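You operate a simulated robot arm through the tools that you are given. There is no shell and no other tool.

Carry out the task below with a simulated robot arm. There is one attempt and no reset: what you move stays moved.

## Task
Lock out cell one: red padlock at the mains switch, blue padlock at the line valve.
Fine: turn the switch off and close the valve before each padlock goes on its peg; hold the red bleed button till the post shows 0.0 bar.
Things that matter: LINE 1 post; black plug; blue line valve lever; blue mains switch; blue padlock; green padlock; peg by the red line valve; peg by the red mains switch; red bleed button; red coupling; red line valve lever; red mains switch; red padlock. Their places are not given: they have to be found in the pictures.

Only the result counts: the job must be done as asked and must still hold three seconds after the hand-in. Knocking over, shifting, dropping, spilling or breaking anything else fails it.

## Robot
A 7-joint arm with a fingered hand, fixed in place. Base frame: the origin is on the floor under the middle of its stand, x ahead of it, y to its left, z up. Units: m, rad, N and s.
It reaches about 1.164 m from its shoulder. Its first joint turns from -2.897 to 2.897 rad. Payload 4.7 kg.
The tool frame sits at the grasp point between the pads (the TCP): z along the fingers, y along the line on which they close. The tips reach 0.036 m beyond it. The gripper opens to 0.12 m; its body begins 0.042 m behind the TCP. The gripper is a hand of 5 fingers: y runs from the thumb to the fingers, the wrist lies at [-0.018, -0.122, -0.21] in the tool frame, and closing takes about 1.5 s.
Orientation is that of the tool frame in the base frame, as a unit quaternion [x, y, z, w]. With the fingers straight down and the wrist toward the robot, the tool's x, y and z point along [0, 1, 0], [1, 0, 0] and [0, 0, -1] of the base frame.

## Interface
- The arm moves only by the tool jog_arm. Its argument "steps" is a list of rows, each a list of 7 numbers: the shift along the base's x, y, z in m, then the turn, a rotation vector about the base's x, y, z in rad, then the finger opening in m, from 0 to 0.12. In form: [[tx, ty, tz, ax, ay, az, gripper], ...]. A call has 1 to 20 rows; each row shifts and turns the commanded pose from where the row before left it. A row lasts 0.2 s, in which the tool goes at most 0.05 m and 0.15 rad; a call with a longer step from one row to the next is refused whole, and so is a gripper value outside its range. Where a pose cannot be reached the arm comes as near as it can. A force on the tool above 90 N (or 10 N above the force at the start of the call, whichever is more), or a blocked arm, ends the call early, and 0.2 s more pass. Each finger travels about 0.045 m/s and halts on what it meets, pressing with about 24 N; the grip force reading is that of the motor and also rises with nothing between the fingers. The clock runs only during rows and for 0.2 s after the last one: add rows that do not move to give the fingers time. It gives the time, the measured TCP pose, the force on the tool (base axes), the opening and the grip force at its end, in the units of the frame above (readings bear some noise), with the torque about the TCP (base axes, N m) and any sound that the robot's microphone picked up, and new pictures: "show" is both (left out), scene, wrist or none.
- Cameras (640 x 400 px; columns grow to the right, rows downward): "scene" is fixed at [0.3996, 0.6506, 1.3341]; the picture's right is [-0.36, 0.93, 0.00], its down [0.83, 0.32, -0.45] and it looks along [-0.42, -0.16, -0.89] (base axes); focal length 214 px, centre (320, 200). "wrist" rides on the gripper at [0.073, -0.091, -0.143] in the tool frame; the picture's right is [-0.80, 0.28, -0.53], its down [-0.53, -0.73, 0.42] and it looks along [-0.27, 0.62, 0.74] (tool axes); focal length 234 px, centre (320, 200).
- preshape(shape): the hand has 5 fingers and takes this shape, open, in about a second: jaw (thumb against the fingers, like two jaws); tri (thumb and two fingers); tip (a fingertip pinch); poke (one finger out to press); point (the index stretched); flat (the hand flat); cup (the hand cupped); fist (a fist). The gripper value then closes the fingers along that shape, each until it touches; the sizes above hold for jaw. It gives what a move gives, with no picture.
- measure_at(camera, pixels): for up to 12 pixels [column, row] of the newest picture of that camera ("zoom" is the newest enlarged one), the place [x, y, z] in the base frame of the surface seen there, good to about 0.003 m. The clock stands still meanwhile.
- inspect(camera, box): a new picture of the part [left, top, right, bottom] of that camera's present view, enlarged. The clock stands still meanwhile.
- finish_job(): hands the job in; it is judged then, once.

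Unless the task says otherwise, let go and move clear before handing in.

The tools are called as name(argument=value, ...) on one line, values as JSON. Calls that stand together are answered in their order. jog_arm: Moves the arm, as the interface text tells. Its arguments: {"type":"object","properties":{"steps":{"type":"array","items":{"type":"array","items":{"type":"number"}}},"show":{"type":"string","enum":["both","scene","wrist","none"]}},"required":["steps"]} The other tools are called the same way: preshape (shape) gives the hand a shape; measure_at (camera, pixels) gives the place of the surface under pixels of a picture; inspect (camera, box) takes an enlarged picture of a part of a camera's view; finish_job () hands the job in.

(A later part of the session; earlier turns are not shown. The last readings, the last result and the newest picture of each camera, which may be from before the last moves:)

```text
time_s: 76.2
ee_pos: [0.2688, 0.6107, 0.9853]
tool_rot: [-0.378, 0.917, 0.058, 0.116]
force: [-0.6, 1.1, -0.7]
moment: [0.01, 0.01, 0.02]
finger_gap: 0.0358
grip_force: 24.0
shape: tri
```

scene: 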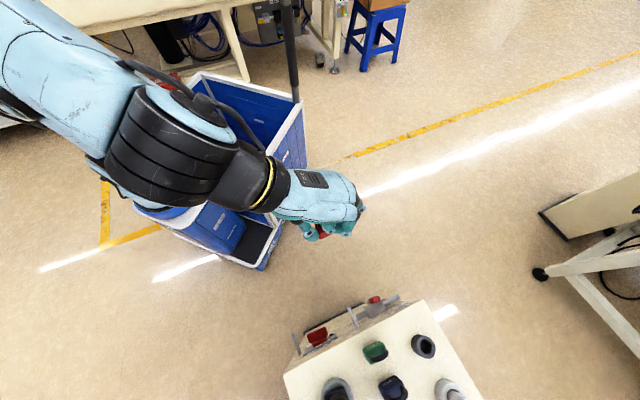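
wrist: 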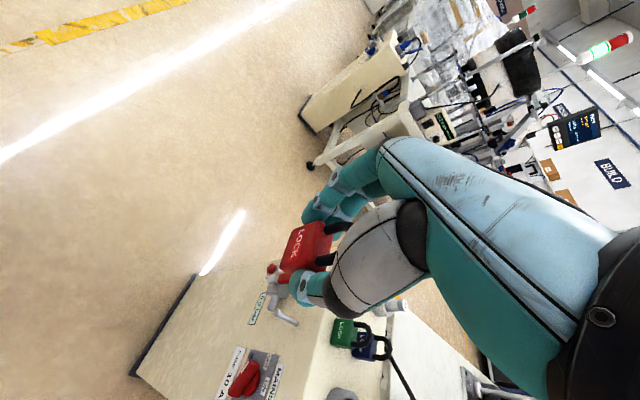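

I move to a standoff in front of peg 2 (O≈0.12, hole centre at peg height) while tilting to ~35°.

jog_arm(steps=[[0.0182, -0.0056, -0.035, 0.0275, -0.0275, 0, 0.0], [0.0182, -0.0056, -0.035, 0.0275, -0.0275, 0, 0.0], [0.0182, -0.0056, -0.035, 0.0275, -0.0275, 0, 0.0], [0.0182, -0.0056, -0.035, 0.0275, -0.0275, 0, 0.0], [0.0182, -0.0056, -0.035, 0.0275, -0.0275, 0, 0.0], [0.0182, -0.0056, -0.035, 0.0275, -0.0275, 0, 0.0], [0.0182, -0.0056, -0.035, 0.0275, -0.0275, 0, 0.0], [0.0182, -0.0056, -0.035, 0.0275, -0.0275, 0, 0.0], [0.0182, -0.0056, -0.035, 0.0275, -0.0275, 0, 0.0], [0, 0, 0, 0, 0, 0, 0.0]])

inspect(camera="scene", box=[230, 260, 390, 360])

inspect(camera="wrist", box=[160, 160, 400, 360])

```text
time_s: 78.4
ee_pos: [0.432, 0.561, 0.6707]
tool_rot: [-0.364, 0.881, 0.125, 0.274]
force: [0.1, -0.1, -1.3]
moment: [-0.01, -0.01, -0.02]
finger_gap: 0.0336
grip_force: 24.1
shape: tri
```

scene: 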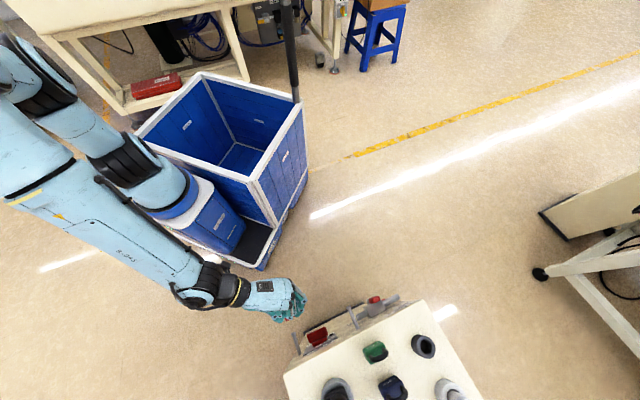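
wrist: 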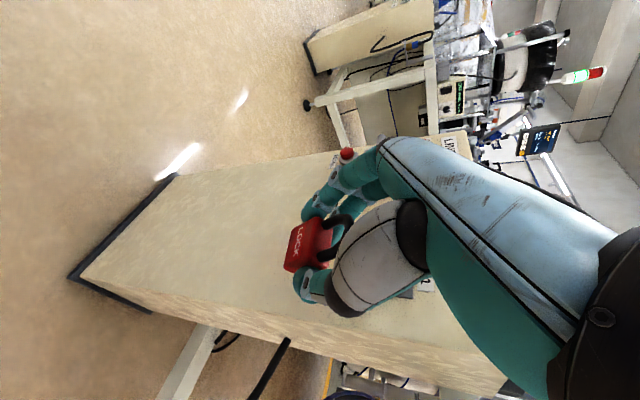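

```text
4.00 times, centred on (310, 310) of scene
```

zoom: 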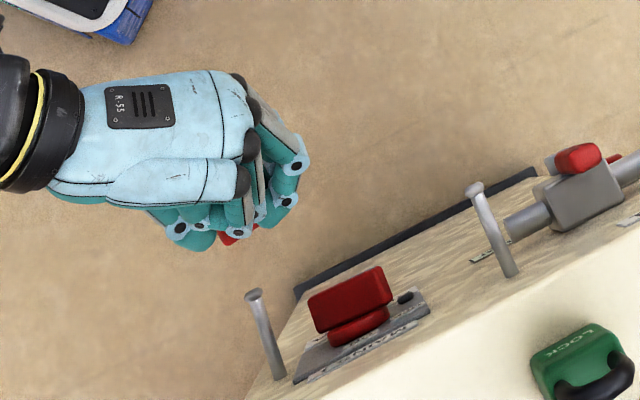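

```text
2.00 times, centred on (280, 260) of wrist
```

zoom: 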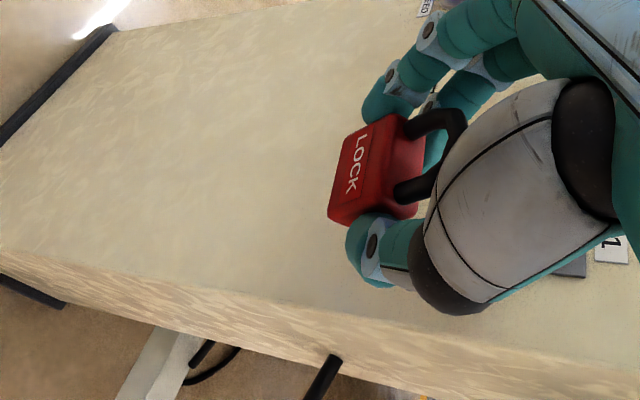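

The hand is at the standoff; the padlock seems to have settled slightly in the grip (gap 0.034). I measure the padlock's faces and shackle and the peg for exact alignment.

measure_at(camera="zoom", pixels=[[348, 150], [336, 212], [372, 135], [395, 125], [365, 215], [408, 212], [415, 130], [405, 188], [455, 120], [432, 185], [385, 165], [415, 165]])

measure_at(camera="scene", pixels=[[293.5, 333], [294, 336], [297, 345], [299.5, 353], [350, 307], [352, 316], [357, 327]])

```text
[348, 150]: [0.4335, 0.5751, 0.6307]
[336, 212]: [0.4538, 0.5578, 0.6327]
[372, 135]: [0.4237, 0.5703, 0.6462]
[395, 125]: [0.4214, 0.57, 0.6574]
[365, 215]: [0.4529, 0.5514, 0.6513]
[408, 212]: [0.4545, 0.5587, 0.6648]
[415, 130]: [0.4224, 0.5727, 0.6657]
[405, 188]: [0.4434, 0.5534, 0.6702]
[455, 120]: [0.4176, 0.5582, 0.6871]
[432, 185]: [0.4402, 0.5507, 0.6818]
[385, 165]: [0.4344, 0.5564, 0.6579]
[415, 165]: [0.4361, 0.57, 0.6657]
```

```text
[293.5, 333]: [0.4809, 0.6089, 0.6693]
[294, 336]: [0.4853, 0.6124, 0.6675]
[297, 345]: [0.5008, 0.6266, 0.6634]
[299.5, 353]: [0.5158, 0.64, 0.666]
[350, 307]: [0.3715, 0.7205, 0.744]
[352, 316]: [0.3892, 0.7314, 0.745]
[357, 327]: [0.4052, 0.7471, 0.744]
```

The padlock hangs tilted ~27° in the grip, which would put its shackle too near the peg's head. I'll set it down upright on a free spot on the post top and regrip it at a steeper hand tilt; first I check for free space at the right-front corner of the top.

measure_at(camera="scene", pixels=[[285, 377], [290, 376], [300, 372], [300, 385], [310, 380], [322, 378], [330, 365], [345, 380], [350, 360], [337, 392], [292, 395], [318, 395]])

inspect(camera="scene", box=[270, 310, 414, 400])

```text
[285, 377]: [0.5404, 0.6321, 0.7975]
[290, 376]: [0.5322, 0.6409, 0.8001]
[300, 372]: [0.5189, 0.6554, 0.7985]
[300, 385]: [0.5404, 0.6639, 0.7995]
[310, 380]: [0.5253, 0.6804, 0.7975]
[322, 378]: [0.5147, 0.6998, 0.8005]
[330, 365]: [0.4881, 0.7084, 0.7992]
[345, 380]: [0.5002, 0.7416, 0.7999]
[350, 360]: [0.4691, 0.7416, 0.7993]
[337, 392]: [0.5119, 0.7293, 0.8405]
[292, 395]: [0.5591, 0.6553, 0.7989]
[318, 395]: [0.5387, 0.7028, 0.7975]
```

```text
4.44 times, centred on (342, 355) of scene
```

zoom: 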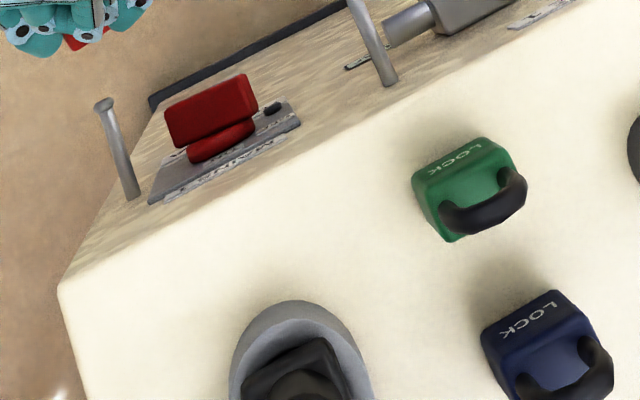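

The right edge of the top is at U≈-0.064. I measure the grey plug ring's extent to see whether the padlock plus fingers fit beside/in front of it.

measure_at(camera="zoom", pixels=[[236, 355], [255, 322], [300, 304], [345, 322], [365, 350], [232, 385], [372, 388], [300, 296], [226, 360], [375, 340], [120, 330], [62, 290]])

```text
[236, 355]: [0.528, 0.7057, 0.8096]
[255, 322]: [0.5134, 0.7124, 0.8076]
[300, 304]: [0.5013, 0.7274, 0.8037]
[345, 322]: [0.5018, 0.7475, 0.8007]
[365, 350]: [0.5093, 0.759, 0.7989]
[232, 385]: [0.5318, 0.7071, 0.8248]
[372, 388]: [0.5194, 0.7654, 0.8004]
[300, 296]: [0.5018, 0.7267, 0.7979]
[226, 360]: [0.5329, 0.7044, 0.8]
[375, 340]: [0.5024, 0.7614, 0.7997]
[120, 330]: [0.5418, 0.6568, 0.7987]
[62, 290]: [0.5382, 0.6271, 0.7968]
```

The ring is centred U≈-0.149, O≈-0.070 (radius 0.027), so the corner spot at U≈-0.086, O≈-0.012 is usable. I raise the padlock, return to ~12° tilt, and bring it over that spot.

jog_arm(steps=[[0, 0, 0.037, -0.0406, 0.0406, 0, 0.0], [0, 0, 0.037, -0.0406, 0.0406, 0, 0.0], [0, 0, 0.037, -0.0406, 0.0406, 0, 0.0], [0, 0, 0.037, -0.0406, 0.0406, 0, 0.0], [0, 0, 0.037, -0.0406, 0.0406, 0, 0.0], [0, 0, 0.037, -0.0406, 0.0406, 0, 0.0], [0, 0, 0.037, -0.0406, 0.0406, 0, 0.0], [0.0236, 0.0217, 0, 0, 0, 0, 0.0], [0.0236, 0.0217, 0, 0, 0, 0, 0.0], [0.0236, 0.0217, 0, 0, 0, 0, 0.0], [0.0236, 0.0217, 0, 0, 0, 0, 0.0], [0, 0, 0, 0, 0, 0, 0.0]])

inspect(camera="wrist", box=[160, 160, 400, 360])

inspect(camera="scene", box=[200, 280, 392, 400])

```text
time_s: 81.0
ee_pos: [0.5259, 0.6474, 0.9324]
tool_rot: [-0.378, 0.92, 0.048, 0.092]
force: [0.4, 0.1, -0.4]
moment: [-0.05, 0.01, 0.01]
finger_gap: 0.0332
grip_force: 24.2
shape: tri
```

scene: 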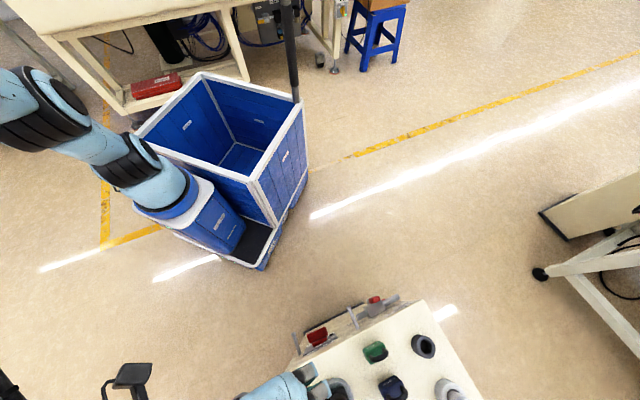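
wrist: 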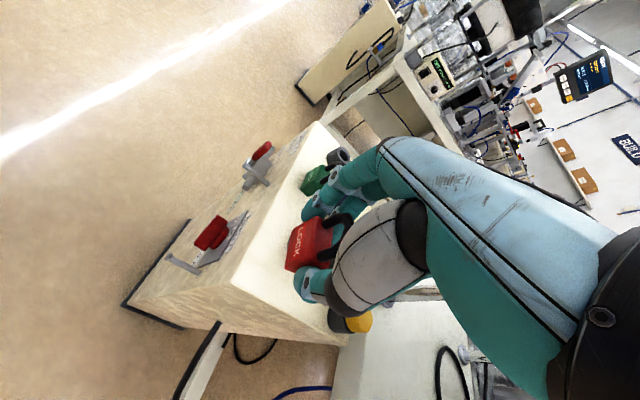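

```text
2.00 times, centred on (280, 260) of wrist
```

zoom: 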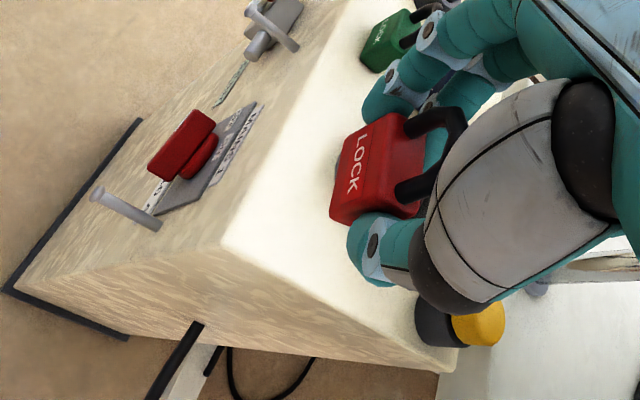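

```text
3.33 times, centred on (296, 340) of scene
```

zoom: 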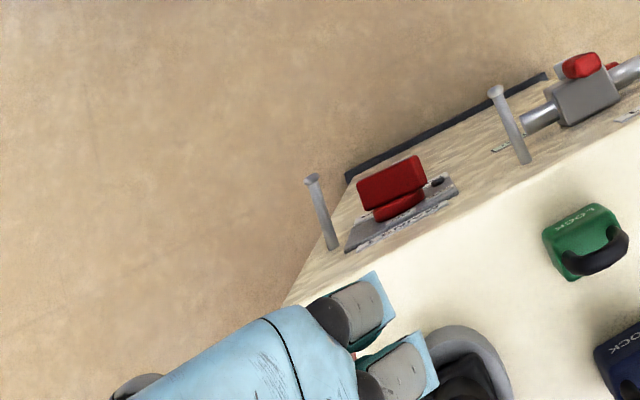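

The padlock hovers over the corner spot. I measure the padlock, the yellow item (zoom 475,325) and check clearances before lowering.

measure_at(camera="wrist", pixels=[[357, 322], [340, 322], [294, 236], [288, 266], [305, 231], [302, 271], [327, 225], [322, 255], [347, 220], [306, 250], [320, 240]])

```text
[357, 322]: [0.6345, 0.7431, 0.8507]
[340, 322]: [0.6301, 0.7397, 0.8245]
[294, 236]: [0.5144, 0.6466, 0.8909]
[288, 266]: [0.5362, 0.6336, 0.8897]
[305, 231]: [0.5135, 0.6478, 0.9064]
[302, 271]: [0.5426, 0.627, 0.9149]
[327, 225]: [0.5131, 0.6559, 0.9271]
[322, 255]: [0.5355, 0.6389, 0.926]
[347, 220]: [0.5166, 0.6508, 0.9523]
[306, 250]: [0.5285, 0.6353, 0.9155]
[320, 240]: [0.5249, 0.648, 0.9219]
```

The padlock is nearly upright and centred at U≈-0.085, O≈-0.0125; nothing is close. I shift 4 mm inward and lower to just above the surface.

jog_arm(steps=[[0.0028, 0.0028, -0.02, 0, 0, 0, 0.0], [0, 0, -0.025, 0, 0, 0, 0.0], [0, 0, -0.025, 0, 0, 0, 0.0], [0, 0, -0.006, 0, 0, 0, 0.0], [0, 0, 0, 0, 0, 0, 0.0]], show="wrist")

inspect(camera="wrist", box=[160, 160, 400, 360])

inspect(camera="scene", box=[220, 300, 380, 400])

```text
time_s: 82.2
ee_pos: [0.5298, 0.6506, 0.8556]
tool_rot: [-0.378, 0.92, 0.048, 0.093]
force: [0.3, -0.7, -1.6]
moment: [-0.01, 0.03, 0.0]
finger_gap: 0.0333
grip_force: 24.0
shape: tri
```

wrist: 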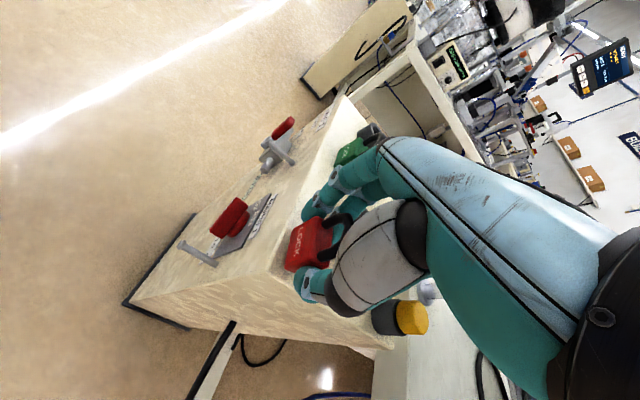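

```text
2.00 times, centred on (280, 260) of wrist
```

zoom: 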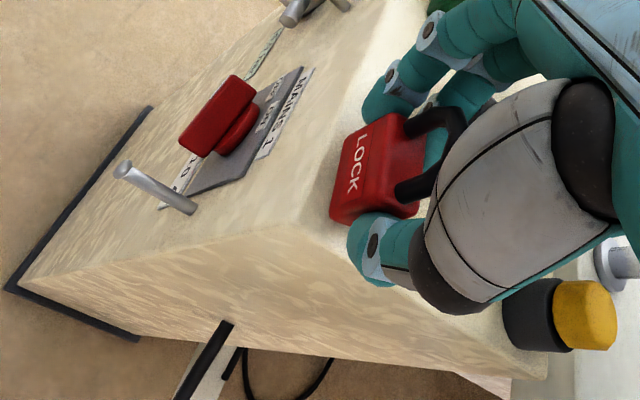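

```text
4.00 times, centred on (300, 350) of scene
```

zoom: 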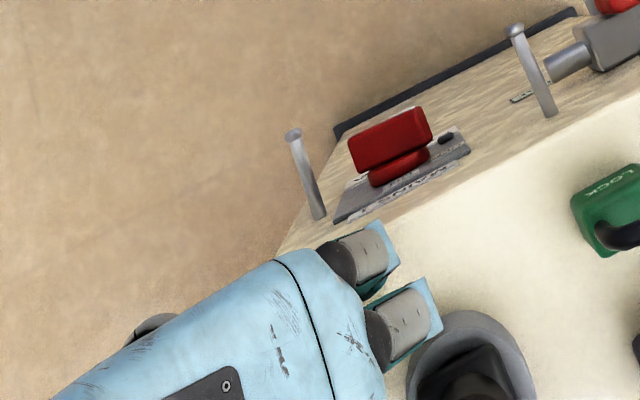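

Still ~3–4 mm above the surface. I check the padlock's front edge against the post's edge, then continue down gently.

measure_at(camera="zoom", pixels=[[530, 110], [500, 60]])

measure_at(camera="wrist", pixels=[[287, 264], [290, 250], [293, 236], [281, 262], [283, 250], [287, 238], [284, 275]])

jog_arm(steps=[[0, 0, -0.0015, 0, 0, 0, 0.0], [0, 0, -0.0015, 0, 0, 0, 0.0], [0, 0, 0, 0, 0, 0, 0.0]], show="none")

```text
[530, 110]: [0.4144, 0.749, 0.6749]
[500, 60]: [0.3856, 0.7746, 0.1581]
```

```text
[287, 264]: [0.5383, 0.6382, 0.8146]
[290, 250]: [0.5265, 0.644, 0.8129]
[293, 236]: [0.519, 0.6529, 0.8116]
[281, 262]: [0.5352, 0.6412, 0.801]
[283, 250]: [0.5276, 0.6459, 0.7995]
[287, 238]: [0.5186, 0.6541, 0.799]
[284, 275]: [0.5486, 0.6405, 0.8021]
```

```text
time_s: 83.0
ee_pos: [0.53, 0.6505, 0.8524]
tool_rot: [-0.378, 0.92, 0.049, 0.092]
force: [-0.6, -0.5, -1.2]
moment: [-0.01, -0.01, -0.02]
finger_gap: 0.0331
grip_force: 24.3
shape: tri
```

The padlock's front face is at O≈-0.007, safely inside the edge. I continue down in 1 mm steps to find contact.

jog_arm(steps=[[0, 0, -0.001, 0, 0, 0, 0.0], [0, 0, -0.001, 0, 0, 0, 0.0], [0, 0, 0, 0, 0, 0, 0.0]], show="none")

```text
time_s: 83.8
ee_pos: [0.5302, 0.6503, 0.8518]
tool_rot: [-0.378, 0.92, 0.048, 0.094]
force: [1.2, 0.6, 2.5]
moment: [0.02, 0.04, -0.02]
finger_gap: 0.0331
grip_force: 24.1
shape: tri
```

Contact is felt (+3.7 N). I open to 0.055 and check that the padlock stands.

jog_arm(steps=[[0, 0, 0, 0, 0, 0, 0.04], [0, 0, 0, 0, 0, 0, 0.048], [0, 0, 0, 0, 0, 0, 0.055], [0, 0, 0, 0, 0, 0, 0.055]], show="wrist")

inspect(camera="wrist", box=[160, 160, 400, 360])

```text
time_s: 84.8
ee_pos: [0.5302, 0.6498, 0.8516]
tool_rot: [-0.378, 0.92, 0.049, 0.092]
force: [0.1, 1.2, 0.1]
moment: [-0.01, 0.0, 0.03]
finger_gap: 0.0546
grip_force: 0.0
shape: tri
```

wrist: 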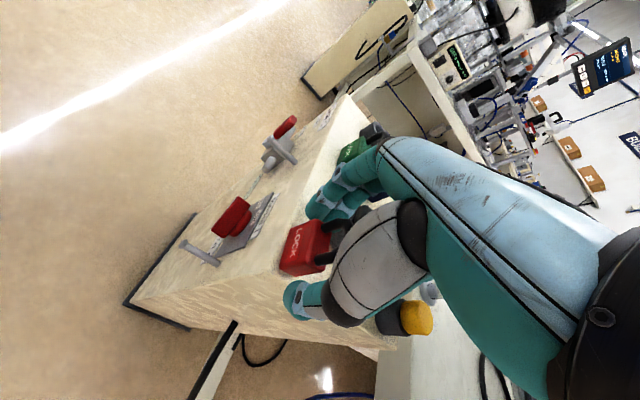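

```text
2.00 times, centred on (280, 260) of wrist
```

zoom: 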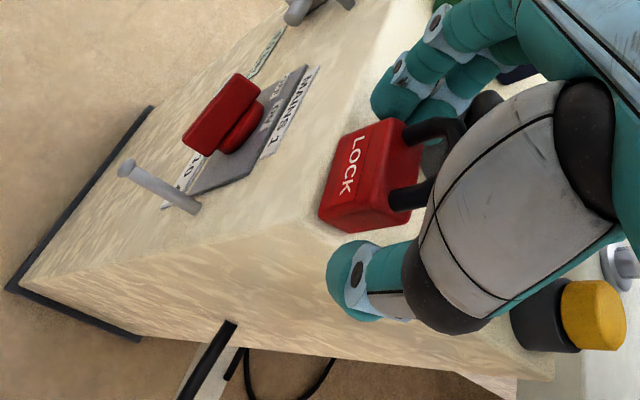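

The padlock stands by itself. I lift straight up and back off to the front, where the scene camera can show the curled fingers so I can plan the steeper regrip precisely.

jog_arm(steps=[[0, 0, 0.015, 0, 0, 0, 0.055], [0, 0, 0.025, 0, 0, 0, 0.055], [0, 0, 0.03, 0, 0, 0, 0.055], [-0.025, -0.025, 0.01, 0, 0, 0, 0.055], [-0.03, -0.03, 0, 0.05, -0.05, 0, 0.055], [-0.03, -0.03, 0, 0.08, -0.08, 0, 0.055], [-0.03, -0.03, -0.02, 0.08, -0.08, 0, 0.055], [-0.02, -0.02, -0.03, 0.08, -0.08, 0, 0.055], [0, 0, -0.03, 0.03, -0.03, 0, 0.055]])

inspect(camera="scene", box=[200, 250, 360, 350])

inspect(camera="wrist", box=[200, 100, 440, 380])

```text
time_s: 86.8
ee_pos: [0.3938, 0.5162, 0.849]
tool_rot: [-0.361, 0.874, 0.133, 0.296]
force: [-0.4, 0.6, 0.0]
moment: [0.03, 0.01, -0.01]
finger_gap: 0.0545
grip_force: 0.1
shape: tri
```

scene: 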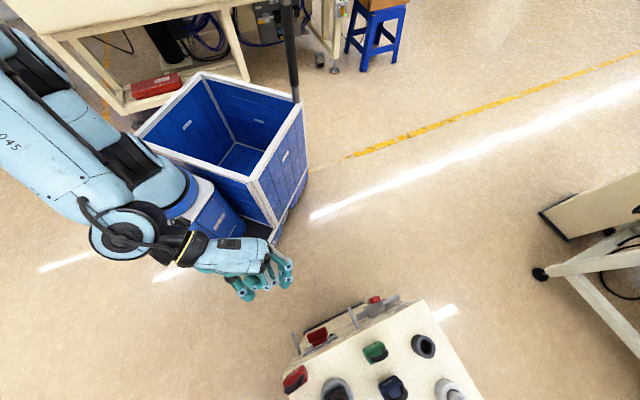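
wrist: 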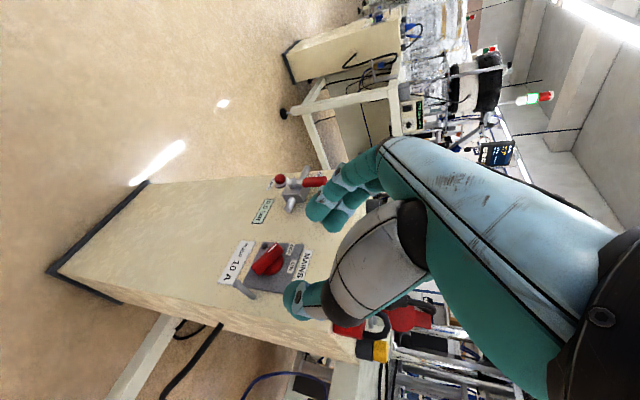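

```text
4.00 times, centred on (280, 300) of scene
```

zoom: 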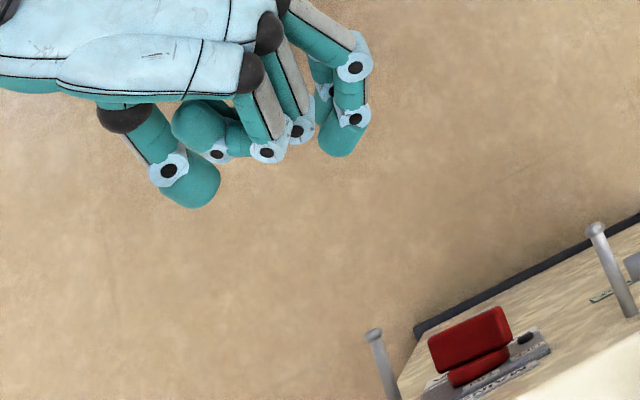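

```text
1.43 times, centred on (320, 240) of wrist
```

zoom: 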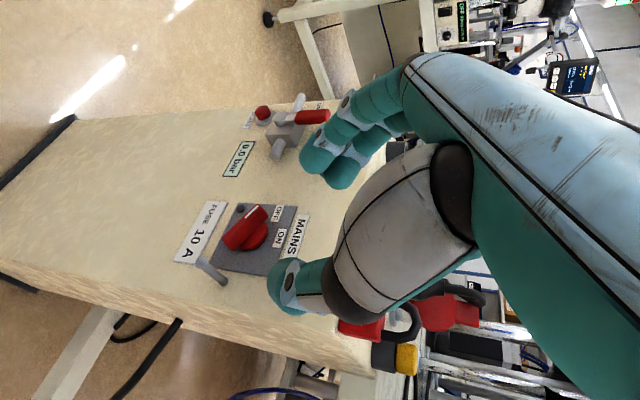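

The scene zoom shows the ring/pinky curled with joints at (268,150)/(300,130) and tips at (195,125). I measure them and the standing red padlock.

measure_at(camera="zoom", pixels=[[268, 155], [300, 135], [240, 142], [198, 125], [216, 156], [342, 140], [345, 115], [355, 65], [190, 190], [170, 170], [250, 95], [325, 95]])

inspect(camera="scene", box=[270, 350, 350, 400])

measure_at(camera="zoom", pixels=[[205, 165], [135, 230], [185, 140], [255, 195], [160, 290], [205, 215], [170, 250], [240, 180], [150, 260], [220, 150]])

```text
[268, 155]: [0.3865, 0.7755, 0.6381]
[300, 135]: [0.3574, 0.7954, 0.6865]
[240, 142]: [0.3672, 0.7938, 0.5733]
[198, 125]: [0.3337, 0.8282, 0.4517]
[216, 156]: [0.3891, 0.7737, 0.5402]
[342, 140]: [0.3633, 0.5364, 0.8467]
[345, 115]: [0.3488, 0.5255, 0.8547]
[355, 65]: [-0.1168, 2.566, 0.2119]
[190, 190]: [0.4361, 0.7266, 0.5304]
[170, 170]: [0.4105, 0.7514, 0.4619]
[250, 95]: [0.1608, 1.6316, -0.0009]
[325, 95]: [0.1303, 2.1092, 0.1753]
```

```text
8.00 times, centred on (310, 375) of scene
```

zoom: 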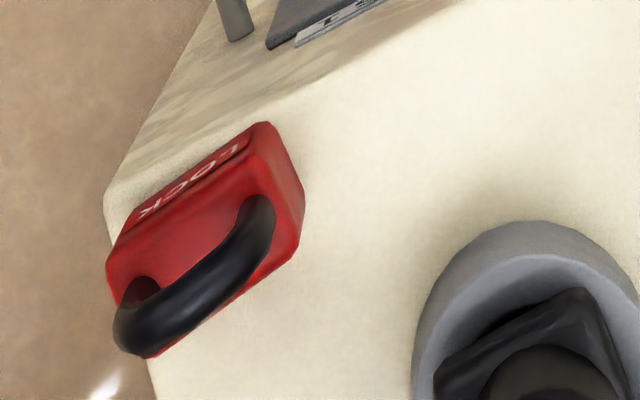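

```text
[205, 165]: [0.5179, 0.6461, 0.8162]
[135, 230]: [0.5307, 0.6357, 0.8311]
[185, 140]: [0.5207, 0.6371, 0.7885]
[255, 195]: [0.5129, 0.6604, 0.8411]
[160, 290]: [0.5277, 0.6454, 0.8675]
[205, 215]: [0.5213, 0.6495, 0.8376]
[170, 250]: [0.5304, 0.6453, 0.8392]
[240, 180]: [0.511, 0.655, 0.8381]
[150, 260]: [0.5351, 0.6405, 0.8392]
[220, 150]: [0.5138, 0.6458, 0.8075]
```

Those first readings used the wrong zoom; I repeat the finger measurements in scene pixel coordinates.

measure_at(camera="scene", pixels=[[267, 288.7], [275, 283.7], [260, 285.5], [249.5, 281], [254, 289], [285.5, 285], [286.5, 279], [288.7, 266], [247.5, 298], [242.5, 292.5], [262.5, 275], [251, 284]])

```text
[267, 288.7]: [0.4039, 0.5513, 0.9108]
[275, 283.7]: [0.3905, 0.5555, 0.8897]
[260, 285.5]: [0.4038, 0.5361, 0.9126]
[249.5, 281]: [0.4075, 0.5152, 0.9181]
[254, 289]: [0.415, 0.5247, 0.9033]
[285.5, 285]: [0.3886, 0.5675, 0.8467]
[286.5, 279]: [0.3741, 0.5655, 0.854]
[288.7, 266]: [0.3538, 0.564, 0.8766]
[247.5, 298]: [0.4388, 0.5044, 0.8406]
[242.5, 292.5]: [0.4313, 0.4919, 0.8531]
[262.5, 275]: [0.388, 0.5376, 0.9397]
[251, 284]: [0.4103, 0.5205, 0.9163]
```

Now I have the curled-finger geometry (ring bottom at tool z≈-0.02, x≈-0.03). A regrip at ~38° tilt with TCP z≈0.853 fits. I go to a standoff in front of and above the standing red padlock and look.

jog_arm(steps=[[0.0281, 0.0278, 0.017, 0, 0, 0, 0.055], [0.0281, 0.0278, 0.017, 0, 0, 0, 0.055], [0.028, 0.0278, 0.017, 0, 0, 0, 0.055], [0, 0, 0, 0, 0, 0, 0.055]])

inspect(camera="wrist", box=[200, 180, 440, 360])

inspect(camera="scene", box=[240, 310, 384, 400])

```text
time_s: 87.8
ee_pos: [0.479, 0.5984, 0.9022]
tool_rot: [-0.361, 0.874, 0.132, 0.296]
force: [0.2, 0.0, -0.5]
moment: [0.03, -0.01, -0.01]
finger_gap: 0.0547
grip_force: 0.1
shape: tri
```

scene: 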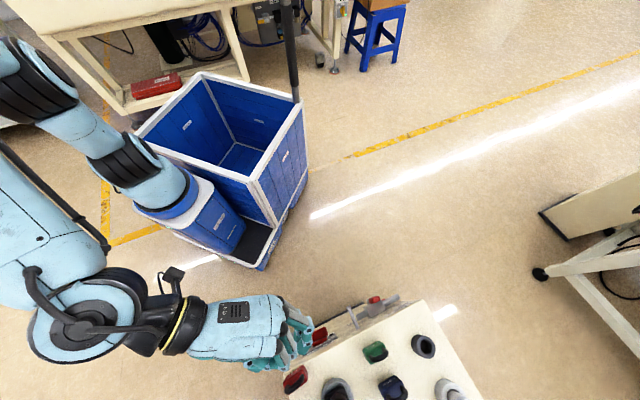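
wrist: 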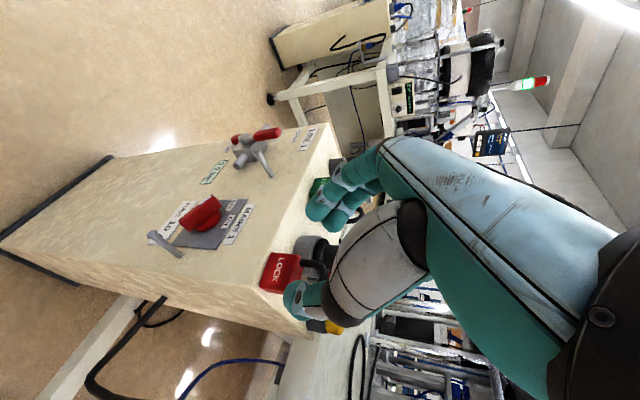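

```text
2.22 times, centred on (320, 270) of wrist
```

zoom: 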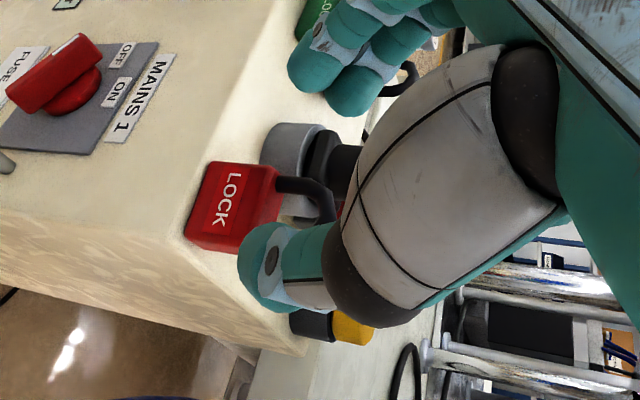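

```text
4.44 times, centred on (312, 355) of scene
```

zoom: 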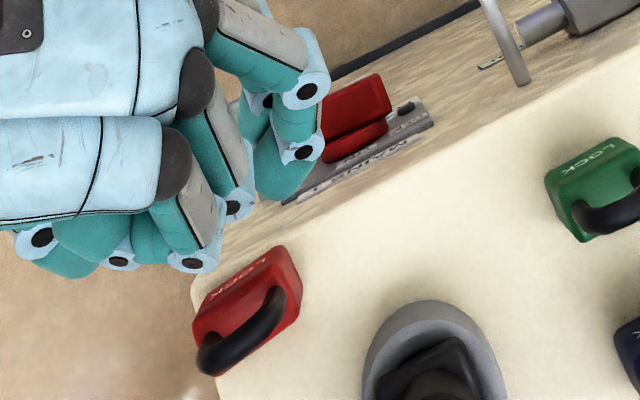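

I measure the standing padlock's front face corners and shackle from the wrist view to get its yaw and centre.

measure_at(camera="wrist", pixels=[[268.5, 259], [262.5, 283], [294, 262], [284.5, 286.5], [278, 272], [304, 262], [320, 272], [290, 275], [272, 285], [282, 258]])

measure_at(camera="scene", pixels=[[298.5, 366], [302, 370], [290, 378], [296, 375], [300, 372], [287, 389], [303, 376], [296, 384], [307, 378]])

```text
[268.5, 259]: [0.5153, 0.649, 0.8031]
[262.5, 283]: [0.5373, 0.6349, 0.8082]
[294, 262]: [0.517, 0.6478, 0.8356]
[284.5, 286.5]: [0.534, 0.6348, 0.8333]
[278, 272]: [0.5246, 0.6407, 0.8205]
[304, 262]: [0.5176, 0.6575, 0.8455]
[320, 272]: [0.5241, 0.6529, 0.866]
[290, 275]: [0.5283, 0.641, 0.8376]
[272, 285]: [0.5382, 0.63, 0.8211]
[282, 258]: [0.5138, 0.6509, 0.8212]
```

```text
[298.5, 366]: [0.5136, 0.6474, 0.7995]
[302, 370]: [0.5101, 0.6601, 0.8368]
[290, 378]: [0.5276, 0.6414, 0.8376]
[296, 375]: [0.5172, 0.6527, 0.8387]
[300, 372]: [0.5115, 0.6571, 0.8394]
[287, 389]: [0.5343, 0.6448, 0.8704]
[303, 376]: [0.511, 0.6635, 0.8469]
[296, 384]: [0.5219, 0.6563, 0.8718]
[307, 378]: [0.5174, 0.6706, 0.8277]
```

The padlock is centred at U≈-0.086, O≈-0.012 with a 7–8° yaw. I match that yaw and lower to grip height at the standoff.

jog_arm(steps=[[0.003, 0.0041, -0.0246, 0, 0, 0.0665, 0.055], [0.003, 0.0041, -0.0246, 0, 0, 0.0665, 0.055], [0, 0, 0, 0, 0, 0, 0.055]], show="wrist")

inspect(camera="wrist", box=[200, 180, 440, 360])

inspect(camera="scene", box=[240, 310, 384, 400])

```text
time_s: 88.6
ee_pos: [0.4859, 0.6073, 0.8514]
tool_rot: [-0.42, 0.848, 0.152, 0.286]
force: [0.5, 0.2, -0.5]
moment: [0.0, -0.01, -0.01]
finger_gap: 0.0545
grip_force: 0.1
shape: tri
```

wrist: 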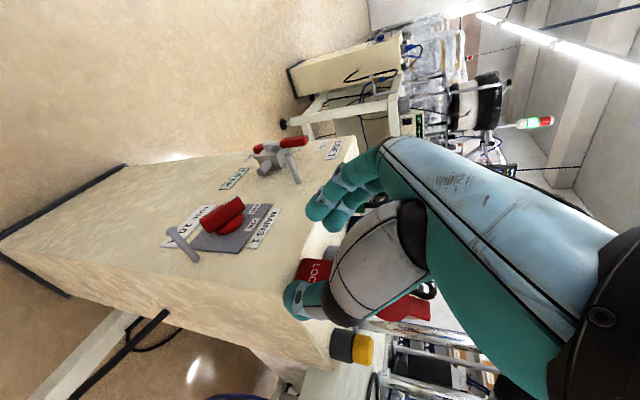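

```text
2.22 times, centred on (320, 270) of wrist
```

zoom: 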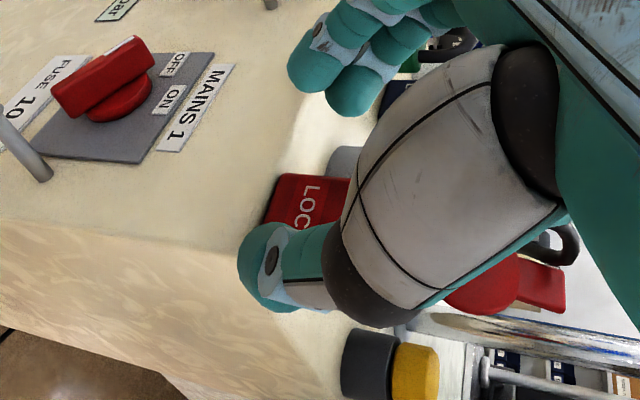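

```text
4.44 times, centred on (312, 355) of scene
```

zoom: 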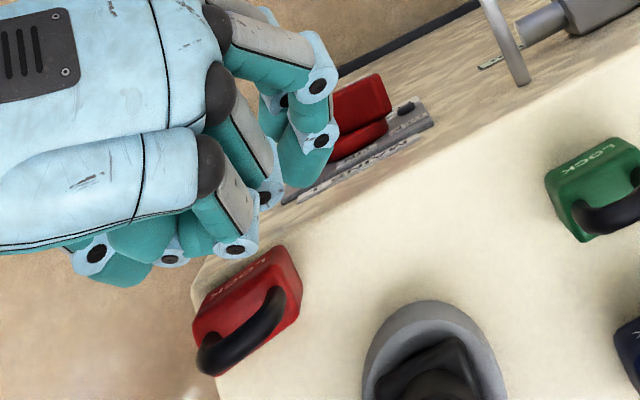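

The approach line should follow the padlock's own normal, so I shift slightly sideways first, then slide in along it until the fingers straddle the body.

jog_arm(steps=[[0.0068, -0.0033, 0.0016, 0, 0, 0, 0.055], [0.0067, 0.0087, 0, 0, 0, 0, 0.055], [0.0067, 0.0087, 0, 0, 0, 0, 0.055], [0.0067, 0.0087, 0, 0, 0, 0, 0.055], [0.0067, 0.0087, 0, 0, 0, 0, 0.055], [0.0067, 0.0087, 0, 0, 0, 0, 0.055], [0, 0, 0, 0, 0, 0, 0.055]], show="wrist")

inspect(camera="wrist", box=[200, 180, 440, 360])

inspect(camera="scene", box=[240, 310, 384, 400])

```text
time_s: 90.2
ee_pos: [0.5253, 0.6467, 0.8545]
tool_rot: [-0.418, 0.849, 0.152, 0.286]
force: [0.3, -0.8, 0.1]
moment: [0.02, -0.03, 0.0]
finger_gap: 0.0548
grip_force: 0.1
shape: tri
```

wrist: 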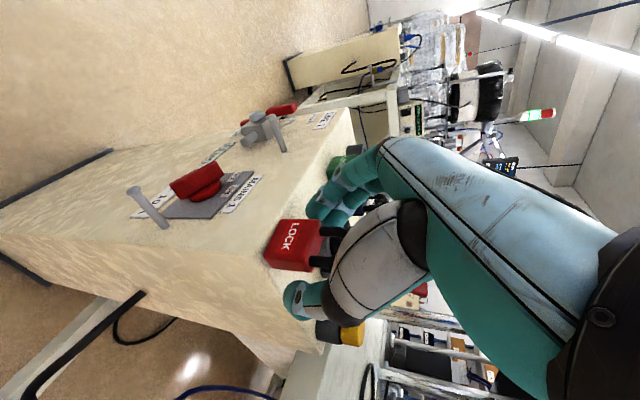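

```text
2.22 times, centred on (320, 270) of wrist
```

zoom: 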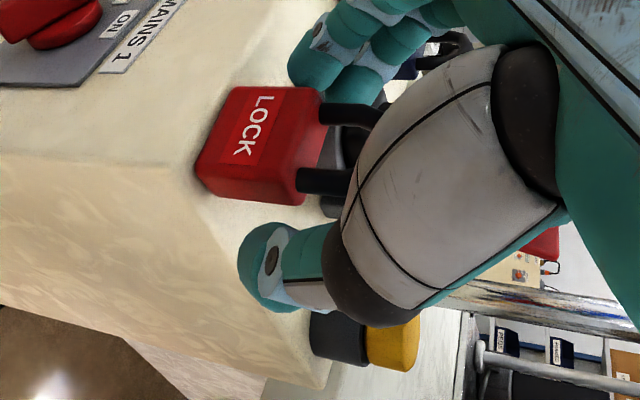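

```text
4.44 times, centred on (312, 355) of scene
```

zoom: 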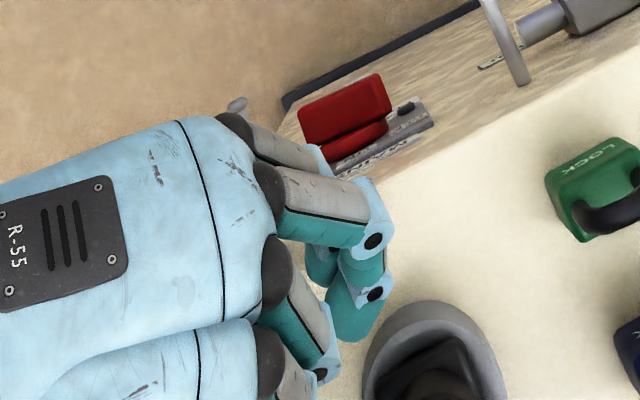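

The padlock is squarely between fingers and thumb, finger just clear of the ring. I close the grip.

jog_arm(steps=[[0, 0, 0, 0, 0, 0, 0.045], [0, 0, 0, 0, 0, 0, 0.035], [0, 0, 0, 0, 0, 0, 0.02], [0, 0, 0, 0, 0, 0, 0.0], [0, 0, 0, 0, 0, 0, 0.0], [0, 0, 0, 0, 0, 0, 0.0]], show="wrist")

inspect(camera="wrist", box=[200, 180, 440, 360])

```text
time_s: 91.6
ee_pos: [0.5257, 0.6464, 0.8552]
tool_rot: [-0.418, 0.848, 0.153, 0.286]
force: [0.3, 2.1, 6.1]
moment: [0.11, 0.11, -0.03]
finger_gap: 0.029
grip_force: 24.8
shape: tri
```

wrist: 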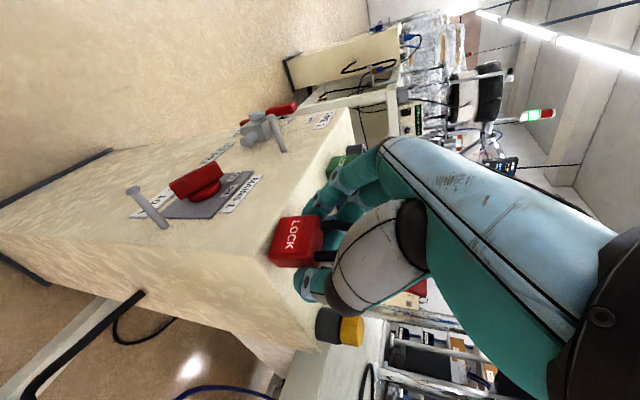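

```text
2.22 times, centred on (320, 270) of wrist
```

zoom: 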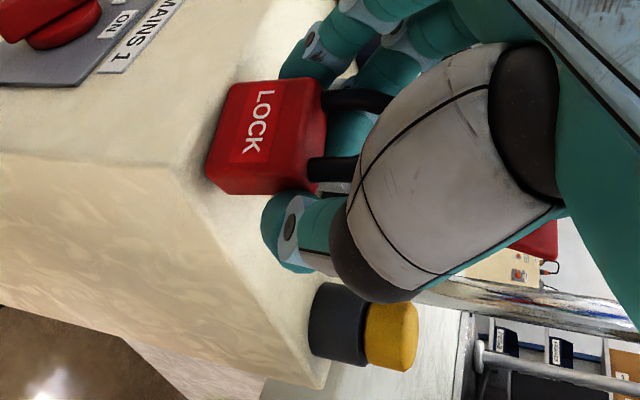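

The grip reads 24.8 N at gap 0.029, with ~6 N vertical. I lift 2 cm gently and check how the padlock hangs.

jog_arm(steps=[[0, 0, 0.005, 0, 0, 0, 0.0], [0, 0, 0.005, 0, 0, 0, 0.0], [0, 0, 0.01, 0, 0, 0, 0.0], [0, 0, 0, 0, 0, 0, 0.0]], show="wrist")

inspect(camera="wrist", box=[200, 180, 440, 360])

```text
time_s: 92.6
ee_pos: [0.5251, 0.6451, 0.8738]
tool_rot: [-0.419, 0.848, 0.152, 0.286]
force: [0.1, -0.5, -0.6]
moment: [0.02, 0.03, 0.02]
finger_gap: 0.0277
grip_force: 23.9
shape: tri
```

wrist: 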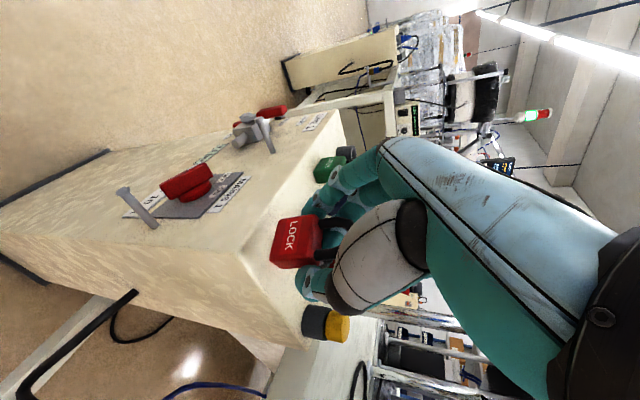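

```text
2.22 times, centred on (320, 270) of wrist
```

zoom: 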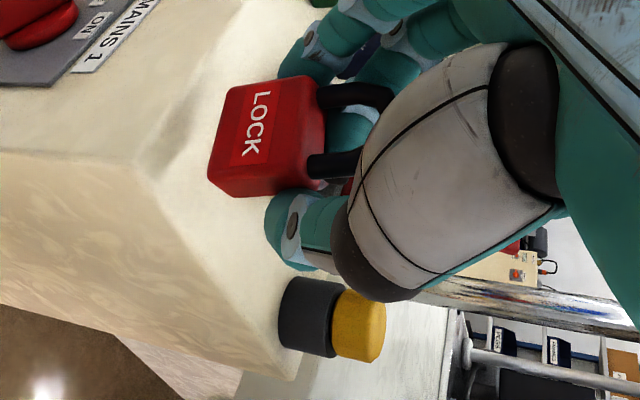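

The padlock is lifted; the smaller gap suggests the pads hold the shackle legs just above the body. I measure its attitude in the hand.

measure_at(camera="wrist", pixels=[[281, 223], [272.5, 259], [313, 220], [303, 261], [291, 241], [328, 224], [322, 254], [347, 226], [276, 240], [308, 240], [318, 235]])

```text
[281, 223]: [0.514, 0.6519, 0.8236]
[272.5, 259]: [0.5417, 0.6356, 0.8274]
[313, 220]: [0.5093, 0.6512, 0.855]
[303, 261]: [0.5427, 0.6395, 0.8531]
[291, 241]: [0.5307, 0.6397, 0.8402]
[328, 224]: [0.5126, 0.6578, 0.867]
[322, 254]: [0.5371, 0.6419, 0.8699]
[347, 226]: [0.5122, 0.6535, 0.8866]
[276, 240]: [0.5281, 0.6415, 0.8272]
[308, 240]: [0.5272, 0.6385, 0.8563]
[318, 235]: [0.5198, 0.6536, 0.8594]
```

The padlock is almost upright in the hand (≈7° tilt), yawed ~12° to the face; its hole centre is within ~4 mm of the TCP. I carry it out and down to a standoff in front of peg 2 while turning −12.5° in yaw.

jog_arm(steps=[[0, 0, 0.02, 0, 0, 0, 0.0], [-0.0275, -0.0275, 0, 0, 0, 0, 0.0], [-0.0275, -0.0275, 0, 0, 0, 0, 0.0], [-0.0275, -0.0275, 0, 0, 0, 0, 0.0], [-0.0275, -0.0275, 0, 0, 0, 0, 0.0], [0.0045, 0.005, -0.0383, 0, 0, -0.0363, 0.0], [0.0045, 0.005, -0.0383, 0, 0, -0.0363, 0.0], [0.0045, 0.005, -0.0383, 0, 0, -0.0363, 0.0], [0.0045, 0.005, -0.0383, 0, 0, -0.0363, 0.0], [0.0045, 0.005, -0.0383, 0, 0, -0.0363, 0.0], [0.0044, 0.0047, -0.0383, 0, 0, -0.0363, 0.0], [0, 0, 0, 0, 0, 0, 0.0]])

inspect(camera="wrist", box=[200, 160, 440, 340])

inspect(camera="scene", box=[230, 280, 374, 370])

```text
time_s: 95.2
ee_pos: [0.4388, 0.5654, 0.6632]
tool_rot: [-0.325, 0.889, 0.119, 0.301]
force: [0.2, -0.2, -1.1]
moment: [-0.01, -0.02, 0.0]
finger_gap: 0.0273
grip_force: 23.5
shape: tri
```

scene: 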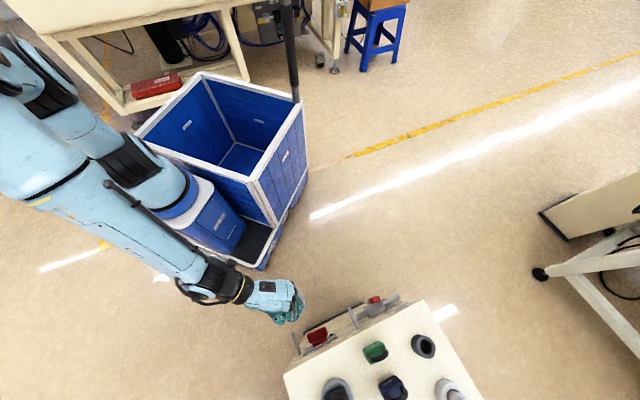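
wrist: 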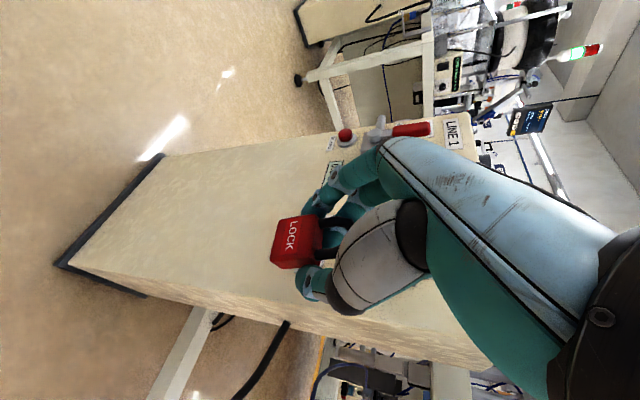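

```text
2.22 times, centred on (320, 250) of wrist
```

zoom: 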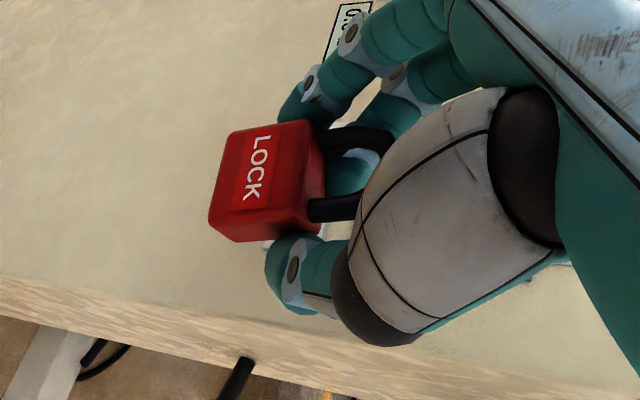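

```text
4.44 times, centred on (302, 325) of scene
```

zoom: 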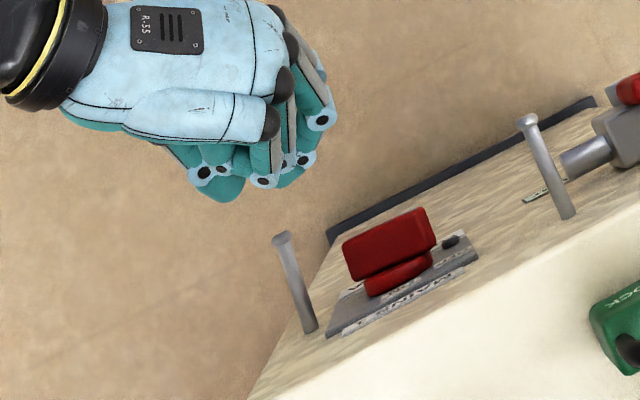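

Through the shackle I see teal at zoom (350,172) — possibly the middle fingertip closed in behind the hole, which would block the peg. I measure it and the shackle.

measure_at(camera="wrist", pixels=[[333.5, 237.5], [337, 232], [330, 243], [328, 222], [322, 254], [347, 224], [338, 250], [340, 268], [315, 209], [318, 285], [291, 240]])

measure_at(camera="scene", pixels=[[295, 319], [280, 321], [289, 319], [276, 318], [302, 307], [293.5, 333.5], [294.5, 337], [299, 351]])

```text
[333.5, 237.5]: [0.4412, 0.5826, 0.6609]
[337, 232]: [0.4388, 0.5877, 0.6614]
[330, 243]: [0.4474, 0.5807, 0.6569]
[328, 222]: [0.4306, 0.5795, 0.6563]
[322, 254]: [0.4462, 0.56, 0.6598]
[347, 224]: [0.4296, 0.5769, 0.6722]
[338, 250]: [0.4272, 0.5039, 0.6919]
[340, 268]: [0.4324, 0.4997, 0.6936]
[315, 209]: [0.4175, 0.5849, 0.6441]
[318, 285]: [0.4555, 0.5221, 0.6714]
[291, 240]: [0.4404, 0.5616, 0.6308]
```

```text
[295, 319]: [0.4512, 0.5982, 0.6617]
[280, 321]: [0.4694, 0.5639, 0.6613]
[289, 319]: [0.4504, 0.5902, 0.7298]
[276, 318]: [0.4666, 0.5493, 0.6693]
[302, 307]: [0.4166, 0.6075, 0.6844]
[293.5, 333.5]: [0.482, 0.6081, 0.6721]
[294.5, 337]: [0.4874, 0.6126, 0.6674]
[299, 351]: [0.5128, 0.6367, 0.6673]
```

Confirmed: the middle fingertip sits ~12 mm behind the hole (U≈-0.10, O≈0.097), so the peg would be blocked. I'll put the padlock back on the corner spot and regrip with less tilt so both fingers bear on the body side.

jog_arm(steps=[[-0.0283, -0.0283, 0, 0, 0, 0, 0.0], [0, 0, 0.04, 0, 0, 0, 0.0], [0, 0, 0.04, 0, 0, 0, 0.0], [0, 0, 0.04, 0, 0, 0, 0.0], [0, 0, 0.04, 0, 0, 0, 0.0], [0, 0, 0.04, 0, 0, 0, 0.0], [0, 0, 0.04, 0, 0, 0, 0.0], [0.0294, 0.0275, 0, 0, 0, 0, 0.0], [0.0294, 0.0275, 0, 0, 0, 0, 0.0], [0.0294, 0.0275, 0, 0, 0, 0, 0.0], [0.0294, 0.0275, 0, 0, 0, 0, 0.0], [0, 0, -0.02, 0, 0, 0, 0.0], [0, 0, -0.015, 0, 0, 0, 0.0], [0, 0, 0, 0, 0, 0, 0.0]], show="wrist")

inspect(camera="wrist", box=[200, 180, 440, 360])

```text
time_s: 98.2
ee_pos: [0.5318, 0.6477, 0.8709]
tool_rot: [-0.326, 0.888, 0.12, 0.302]
force: [0.5, 0.1, -1.0]
moment: [-0.03, -0.02, -0.04]
finger_gap: 0.0274
grip_force: 23.8
shape: tri
```

wrist: 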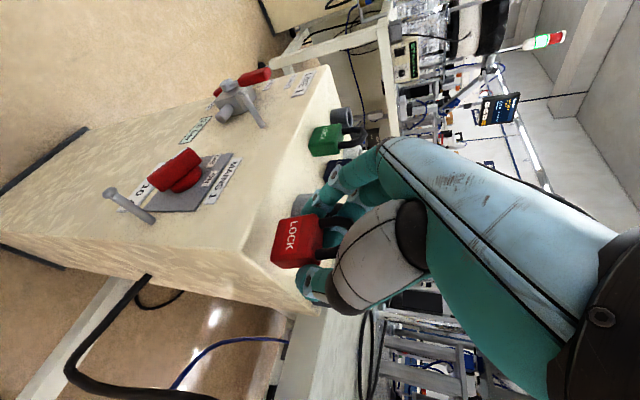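

```text
2.22 times, centred on (320, 270) of wrist
```

zoom: 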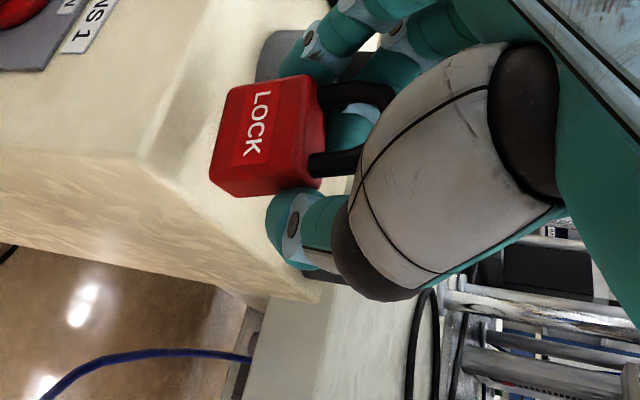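

I check the padlock's footprint against the corner edges before lowering.

measure_at(camera="wrist", pixels=[[273.5, 256], [280.5, 222], [276, 240], [302, 262], [313, 220], [308, 240], [322, 254], [328, 222], [290, 270], [262, 262]])

```text
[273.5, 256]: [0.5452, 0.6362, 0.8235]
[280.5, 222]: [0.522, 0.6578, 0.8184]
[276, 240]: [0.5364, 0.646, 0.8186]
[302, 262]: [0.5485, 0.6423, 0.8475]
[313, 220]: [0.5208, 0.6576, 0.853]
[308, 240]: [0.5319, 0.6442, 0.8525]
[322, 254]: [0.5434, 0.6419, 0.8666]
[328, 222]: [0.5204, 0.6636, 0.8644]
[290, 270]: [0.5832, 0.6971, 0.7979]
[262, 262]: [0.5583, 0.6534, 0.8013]
```

The footprint would overhang the right edge by ~2 mm, so I shift left/outward 6 mm each and lower.

jog_arm(steps=[[-0.0084, 0, 0, 0, 0, 0, 0.0], [0, 0, -0.006, 0, 0, 0, 0.0], [0, 0, -0.006, 0, 0, 0, 0.0], [0, 0, -0.0015, 0, 0, 0, 0.0], [0, 0, 0, 0, 0, 0, 0.0]], show="none")

jog_arm(steps=[[0, 0, -0.0015, 0, 0, 0, 0.0], [0, 0, 0, 0, 0, 0, 0.0]], show="none")

```text
time_s: 99.4
ee_pos: [0.523, 0.648, 0.857]
tool_rot: [-0.325, 0.888, 0.121, 0.301]
force: [1.8, 0.3, 3.8]
moment: [0.1, -0.02, -0.05]
finger_gap: 0.0274
grip_force: 23.9
shape: tri
```

```text
time_s: 100.0
ee_pos: [0.5232, 0.6482, 0.8557]
tool_rot: [-0.324, 0.889, 0.121, 0.301]
force: [2.4, 0.8, 9.9]
moment: [0.14, 0.01, -0.05]
finger_gap: 0.0278
grip_force: 23.8
shape: tri
```

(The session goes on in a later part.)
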